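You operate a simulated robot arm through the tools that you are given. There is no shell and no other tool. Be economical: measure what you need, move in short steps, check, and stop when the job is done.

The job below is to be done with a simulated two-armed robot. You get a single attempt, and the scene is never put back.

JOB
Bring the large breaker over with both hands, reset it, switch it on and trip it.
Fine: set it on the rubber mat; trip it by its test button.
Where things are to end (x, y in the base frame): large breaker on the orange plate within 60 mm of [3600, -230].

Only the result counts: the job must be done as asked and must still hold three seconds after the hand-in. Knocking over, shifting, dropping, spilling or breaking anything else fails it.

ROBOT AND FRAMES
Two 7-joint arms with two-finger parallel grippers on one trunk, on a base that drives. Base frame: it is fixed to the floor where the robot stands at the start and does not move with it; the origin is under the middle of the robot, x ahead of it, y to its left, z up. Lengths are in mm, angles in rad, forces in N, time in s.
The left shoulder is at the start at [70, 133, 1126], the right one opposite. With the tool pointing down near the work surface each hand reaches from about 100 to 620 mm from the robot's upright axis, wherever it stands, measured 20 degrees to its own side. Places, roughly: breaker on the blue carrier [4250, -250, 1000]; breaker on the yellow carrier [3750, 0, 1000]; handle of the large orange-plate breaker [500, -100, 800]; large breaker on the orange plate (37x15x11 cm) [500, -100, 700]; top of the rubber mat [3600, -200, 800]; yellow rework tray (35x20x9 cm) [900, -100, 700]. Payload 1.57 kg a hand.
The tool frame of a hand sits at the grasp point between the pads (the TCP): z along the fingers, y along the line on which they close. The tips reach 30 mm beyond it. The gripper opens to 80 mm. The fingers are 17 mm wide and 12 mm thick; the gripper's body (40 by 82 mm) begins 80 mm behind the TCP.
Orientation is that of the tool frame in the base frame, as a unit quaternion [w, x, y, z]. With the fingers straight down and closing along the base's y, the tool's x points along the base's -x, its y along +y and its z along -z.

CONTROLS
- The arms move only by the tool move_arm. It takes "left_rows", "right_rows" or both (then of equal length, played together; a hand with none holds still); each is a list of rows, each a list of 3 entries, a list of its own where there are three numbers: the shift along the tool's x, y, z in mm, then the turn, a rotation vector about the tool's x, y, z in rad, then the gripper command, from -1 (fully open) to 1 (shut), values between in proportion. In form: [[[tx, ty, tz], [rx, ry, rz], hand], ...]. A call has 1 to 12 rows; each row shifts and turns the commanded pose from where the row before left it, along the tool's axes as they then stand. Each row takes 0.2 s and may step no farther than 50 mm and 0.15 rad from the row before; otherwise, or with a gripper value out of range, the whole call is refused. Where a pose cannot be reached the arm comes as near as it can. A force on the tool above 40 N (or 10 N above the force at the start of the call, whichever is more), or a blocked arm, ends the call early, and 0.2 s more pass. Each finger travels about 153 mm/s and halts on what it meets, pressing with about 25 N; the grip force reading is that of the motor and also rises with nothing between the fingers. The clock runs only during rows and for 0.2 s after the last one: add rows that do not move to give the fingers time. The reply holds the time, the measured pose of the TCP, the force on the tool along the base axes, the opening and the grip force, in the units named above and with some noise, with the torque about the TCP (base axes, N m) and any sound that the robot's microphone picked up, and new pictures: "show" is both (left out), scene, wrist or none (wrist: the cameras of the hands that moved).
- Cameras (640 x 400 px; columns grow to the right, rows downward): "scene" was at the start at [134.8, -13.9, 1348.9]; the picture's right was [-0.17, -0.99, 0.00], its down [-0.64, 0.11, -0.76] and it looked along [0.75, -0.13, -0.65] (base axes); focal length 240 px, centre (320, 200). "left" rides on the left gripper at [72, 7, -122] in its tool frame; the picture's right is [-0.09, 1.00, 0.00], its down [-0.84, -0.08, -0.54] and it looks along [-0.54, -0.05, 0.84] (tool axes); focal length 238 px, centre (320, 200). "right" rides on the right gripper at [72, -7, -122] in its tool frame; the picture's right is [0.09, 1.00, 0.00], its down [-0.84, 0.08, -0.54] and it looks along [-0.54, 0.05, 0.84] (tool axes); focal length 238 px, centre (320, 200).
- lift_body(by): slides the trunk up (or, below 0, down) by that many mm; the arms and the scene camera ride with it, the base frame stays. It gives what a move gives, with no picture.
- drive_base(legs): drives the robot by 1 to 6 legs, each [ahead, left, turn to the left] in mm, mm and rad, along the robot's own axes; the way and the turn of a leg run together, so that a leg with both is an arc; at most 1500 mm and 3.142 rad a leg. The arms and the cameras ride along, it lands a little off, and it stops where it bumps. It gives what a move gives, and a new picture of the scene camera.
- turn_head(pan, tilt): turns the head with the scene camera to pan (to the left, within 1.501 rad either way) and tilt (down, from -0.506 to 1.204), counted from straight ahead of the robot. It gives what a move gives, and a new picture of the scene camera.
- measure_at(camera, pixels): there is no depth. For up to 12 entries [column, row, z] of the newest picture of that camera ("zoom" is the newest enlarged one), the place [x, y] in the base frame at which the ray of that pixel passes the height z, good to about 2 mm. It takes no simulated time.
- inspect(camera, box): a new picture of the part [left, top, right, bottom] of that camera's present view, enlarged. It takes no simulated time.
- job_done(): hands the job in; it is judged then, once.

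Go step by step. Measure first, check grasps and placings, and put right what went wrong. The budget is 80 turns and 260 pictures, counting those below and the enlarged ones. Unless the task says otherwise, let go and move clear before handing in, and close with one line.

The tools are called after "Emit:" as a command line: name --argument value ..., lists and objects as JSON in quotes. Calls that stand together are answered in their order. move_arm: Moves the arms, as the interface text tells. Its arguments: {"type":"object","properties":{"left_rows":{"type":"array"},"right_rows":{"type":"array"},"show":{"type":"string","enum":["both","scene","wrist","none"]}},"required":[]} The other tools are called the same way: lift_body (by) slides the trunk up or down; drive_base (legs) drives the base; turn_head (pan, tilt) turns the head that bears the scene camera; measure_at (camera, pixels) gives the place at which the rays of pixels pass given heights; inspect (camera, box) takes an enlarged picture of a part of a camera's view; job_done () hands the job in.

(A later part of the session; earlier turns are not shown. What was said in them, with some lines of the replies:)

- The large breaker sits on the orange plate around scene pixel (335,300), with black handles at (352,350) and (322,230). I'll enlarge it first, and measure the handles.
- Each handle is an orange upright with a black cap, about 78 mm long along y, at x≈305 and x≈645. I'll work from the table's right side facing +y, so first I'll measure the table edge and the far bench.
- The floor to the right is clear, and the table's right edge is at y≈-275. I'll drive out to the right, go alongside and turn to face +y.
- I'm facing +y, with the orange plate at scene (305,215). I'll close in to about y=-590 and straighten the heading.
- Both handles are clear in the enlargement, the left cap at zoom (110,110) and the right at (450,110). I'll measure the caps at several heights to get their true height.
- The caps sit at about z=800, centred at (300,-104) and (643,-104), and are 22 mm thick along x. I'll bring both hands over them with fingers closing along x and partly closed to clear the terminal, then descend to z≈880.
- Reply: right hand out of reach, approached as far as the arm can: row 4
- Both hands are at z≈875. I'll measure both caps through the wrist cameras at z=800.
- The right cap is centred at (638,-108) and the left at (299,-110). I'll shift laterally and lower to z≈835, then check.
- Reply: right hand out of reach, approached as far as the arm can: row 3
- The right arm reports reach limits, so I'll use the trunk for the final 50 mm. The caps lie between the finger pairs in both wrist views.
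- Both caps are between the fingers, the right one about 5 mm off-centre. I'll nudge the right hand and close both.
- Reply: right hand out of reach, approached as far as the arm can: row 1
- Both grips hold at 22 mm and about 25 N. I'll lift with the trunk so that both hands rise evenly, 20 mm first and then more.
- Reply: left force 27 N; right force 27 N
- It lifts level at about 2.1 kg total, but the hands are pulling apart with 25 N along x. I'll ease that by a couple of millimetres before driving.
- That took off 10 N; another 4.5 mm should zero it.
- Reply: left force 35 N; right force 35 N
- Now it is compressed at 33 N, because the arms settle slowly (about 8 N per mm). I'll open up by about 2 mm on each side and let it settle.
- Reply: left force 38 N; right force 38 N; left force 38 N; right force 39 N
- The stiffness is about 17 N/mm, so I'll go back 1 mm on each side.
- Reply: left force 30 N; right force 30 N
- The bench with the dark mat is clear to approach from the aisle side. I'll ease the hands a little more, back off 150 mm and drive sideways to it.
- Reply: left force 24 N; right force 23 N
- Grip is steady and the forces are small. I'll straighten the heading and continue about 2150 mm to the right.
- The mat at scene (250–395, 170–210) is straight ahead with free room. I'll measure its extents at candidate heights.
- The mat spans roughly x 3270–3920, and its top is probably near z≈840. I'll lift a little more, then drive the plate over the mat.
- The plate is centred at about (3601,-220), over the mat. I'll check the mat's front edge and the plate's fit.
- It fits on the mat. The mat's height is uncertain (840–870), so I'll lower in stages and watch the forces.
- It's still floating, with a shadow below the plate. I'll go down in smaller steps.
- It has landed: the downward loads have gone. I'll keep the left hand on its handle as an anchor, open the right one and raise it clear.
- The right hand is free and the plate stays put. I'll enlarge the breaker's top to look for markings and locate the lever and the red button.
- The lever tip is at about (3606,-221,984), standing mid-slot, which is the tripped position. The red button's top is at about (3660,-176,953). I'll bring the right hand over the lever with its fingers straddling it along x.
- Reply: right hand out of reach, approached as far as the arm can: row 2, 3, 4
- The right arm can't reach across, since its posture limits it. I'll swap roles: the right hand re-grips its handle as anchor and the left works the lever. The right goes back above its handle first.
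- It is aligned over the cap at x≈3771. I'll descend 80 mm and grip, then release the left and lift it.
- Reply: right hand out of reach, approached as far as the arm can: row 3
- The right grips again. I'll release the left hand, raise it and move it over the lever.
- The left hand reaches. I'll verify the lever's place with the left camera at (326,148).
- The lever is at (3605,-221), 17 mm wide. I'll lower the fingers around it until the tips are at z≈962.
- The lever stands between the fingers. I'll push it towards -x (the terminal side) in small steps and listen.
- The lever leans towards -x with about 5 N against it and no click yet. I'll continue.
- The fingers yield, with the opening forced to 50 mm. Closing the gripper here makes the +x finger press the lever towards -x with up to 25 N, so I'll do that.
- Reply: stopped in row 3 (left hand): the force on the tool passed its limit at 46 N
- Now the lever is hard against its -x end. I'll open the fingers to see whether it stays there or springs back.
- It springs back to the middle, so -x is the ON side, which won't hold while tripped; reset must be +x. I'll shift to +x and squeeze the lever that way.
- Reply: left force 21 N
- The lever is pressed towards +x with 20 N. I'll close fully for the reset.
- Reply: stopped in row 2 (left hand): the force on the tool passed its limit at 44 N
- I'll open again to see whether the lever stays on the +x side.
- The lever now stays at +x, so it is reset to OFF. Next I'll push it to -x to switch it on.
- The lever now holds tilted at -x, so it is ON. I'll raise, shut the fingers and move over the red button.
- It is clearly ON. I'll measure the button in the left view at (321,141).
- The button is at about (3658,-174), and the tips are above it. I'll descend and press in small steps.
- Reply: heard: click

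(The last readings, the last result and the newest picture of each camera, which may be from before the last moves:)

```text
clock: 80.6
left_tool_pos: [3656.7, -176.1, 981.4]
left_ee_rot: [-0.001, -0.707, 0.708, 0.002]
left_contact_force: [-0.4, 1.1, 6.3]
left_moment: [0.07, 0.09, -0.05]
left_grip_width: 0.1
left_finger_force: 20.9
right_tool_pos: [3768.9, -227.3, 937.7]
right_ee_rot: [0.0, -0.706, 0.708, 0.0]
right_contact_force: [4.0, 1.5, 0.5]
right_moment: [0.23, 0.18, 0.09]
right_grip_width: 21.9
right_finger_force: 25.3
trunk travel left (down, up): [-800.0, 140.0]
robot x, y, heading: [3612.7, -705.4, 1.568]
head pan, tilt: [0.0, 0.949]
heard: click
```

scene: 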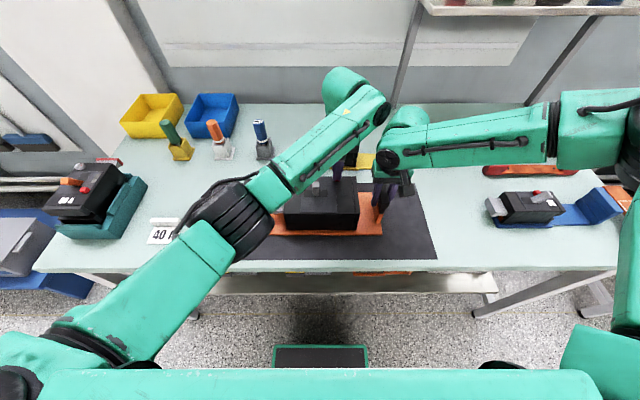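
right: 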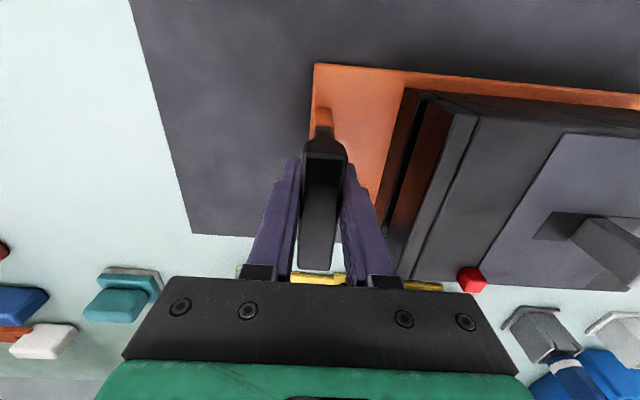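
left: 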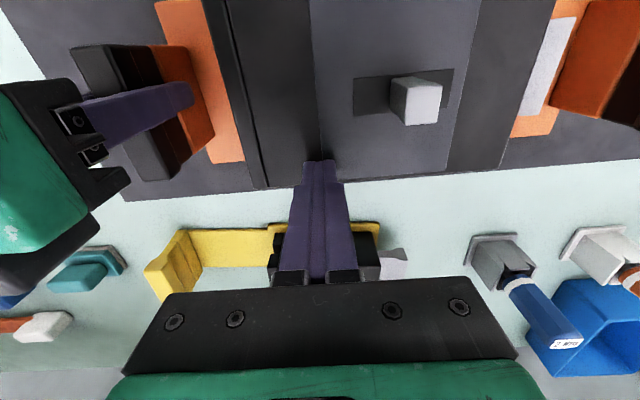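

A click was heard and the lever jumped back to the middle, so it has tripped. I'll raise the left hand, then open and lift the right.

Emit:
move_arm --left_rows '[[[0, 0, -30], [0, 0, 0], 1], [[0, 0, -40], [0, 0, 0], 1], [[0, 0, -30], [0, 0, 0], 1], [[0, 40, 0], [0, 0, 0], 1], [[0, 40, 0], [0, 0, 0], 1], [[0, 40, 0], [0, 0, 0], 1], [[0, 0, 0], [0, 0, 0], 1]]' --right_rows '[[[0, 0, 0], [0, 0, 0], -0.25], [[0, 0, 0], [0, 0, 0], -0.25], [[0, 0, -30], [0, 0, 0], -0.25], [[0, 0, -40], [0, 0, 0], -0.25], [[0, 0, -40], [0, 0, 0], -0.25], [[0, 0, 0], [0, 0, 0], -0.25], [[0, 0, 0], [0, 0, 0], -0.25]]'

Emit:
inspect --camera "scene" --box '[190, 150, 450, 300]'

Emit:
measure_at --camera "scene" --pixels '[[249, 236, 855], [383, 233, 855]]'

```text
clock: 82.2
left_tool_pos: [3537.1, -177.4, 1078.3]
left_ee_rot: [-0.001, -0.706, 0.708, 0.001]
left_contact_force: [0.4, -1.1, 0.0]
left_moment: [-0.01, 0.01, 0.0]
left_grip_width: 0.3
left_finger_force: 21.9
right_tool_pos: [3769.1, -231.2, 1045.1]
right_ee_rot: [0.001, -0.705, 0.709, 0.001]
right_contact_force: [0.4, 0.0, -0.8]
right_moment: [0.01, -0.02, -0.03]
right_grip_width: 49.9
right_finger_force: 0.0
trunk travel left (down, up): [-800.0, 140.0]
robot x, y, heading: [3608.0, -704.8, 1.565]
head pan, tilt: [0.0, 0.949]
```

scene: 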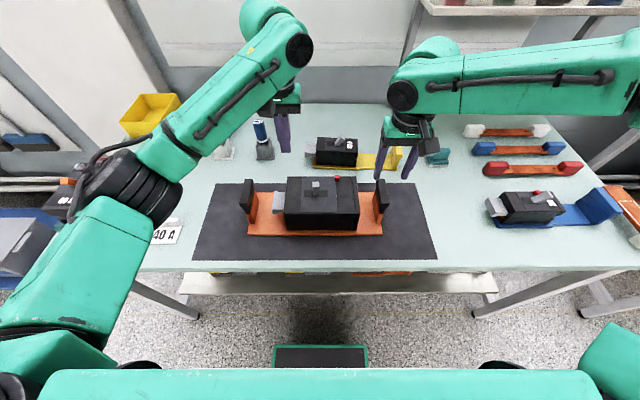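
right: 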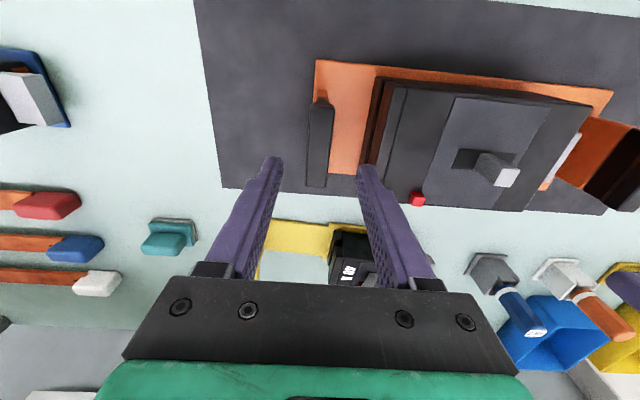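
left: 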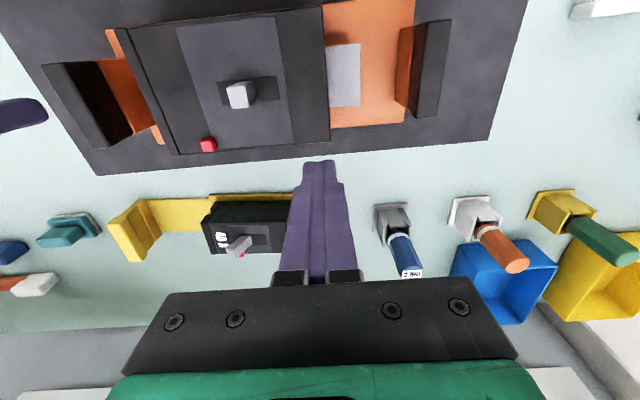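

```text
2.46 times, centred on (320, 225) of scene
```

zoom: 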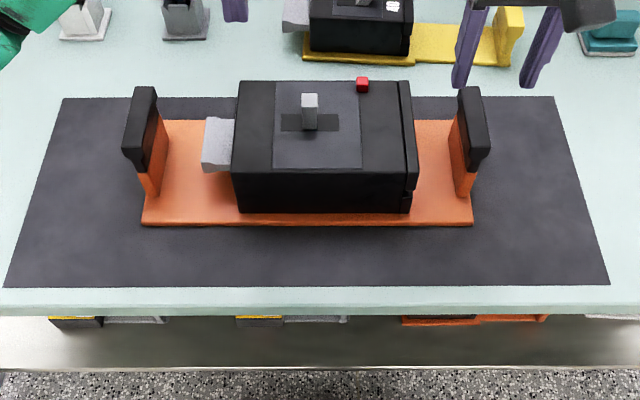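

```text
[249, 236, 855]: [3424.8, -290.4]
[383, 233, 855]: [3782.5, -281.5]
```

The plate lies flat on the mat, centred at about (3602,-217). The lever is back at mid (tripped) and both hands are clear, so I'll hand in.

Emit:
job_done

```text
The job is handed in.
```

The large breaker is on the rubber mat, about 13 mm from the target point. I reset it, switched it on and tripped it with its test button; there was a click and the lever went back to the middle.
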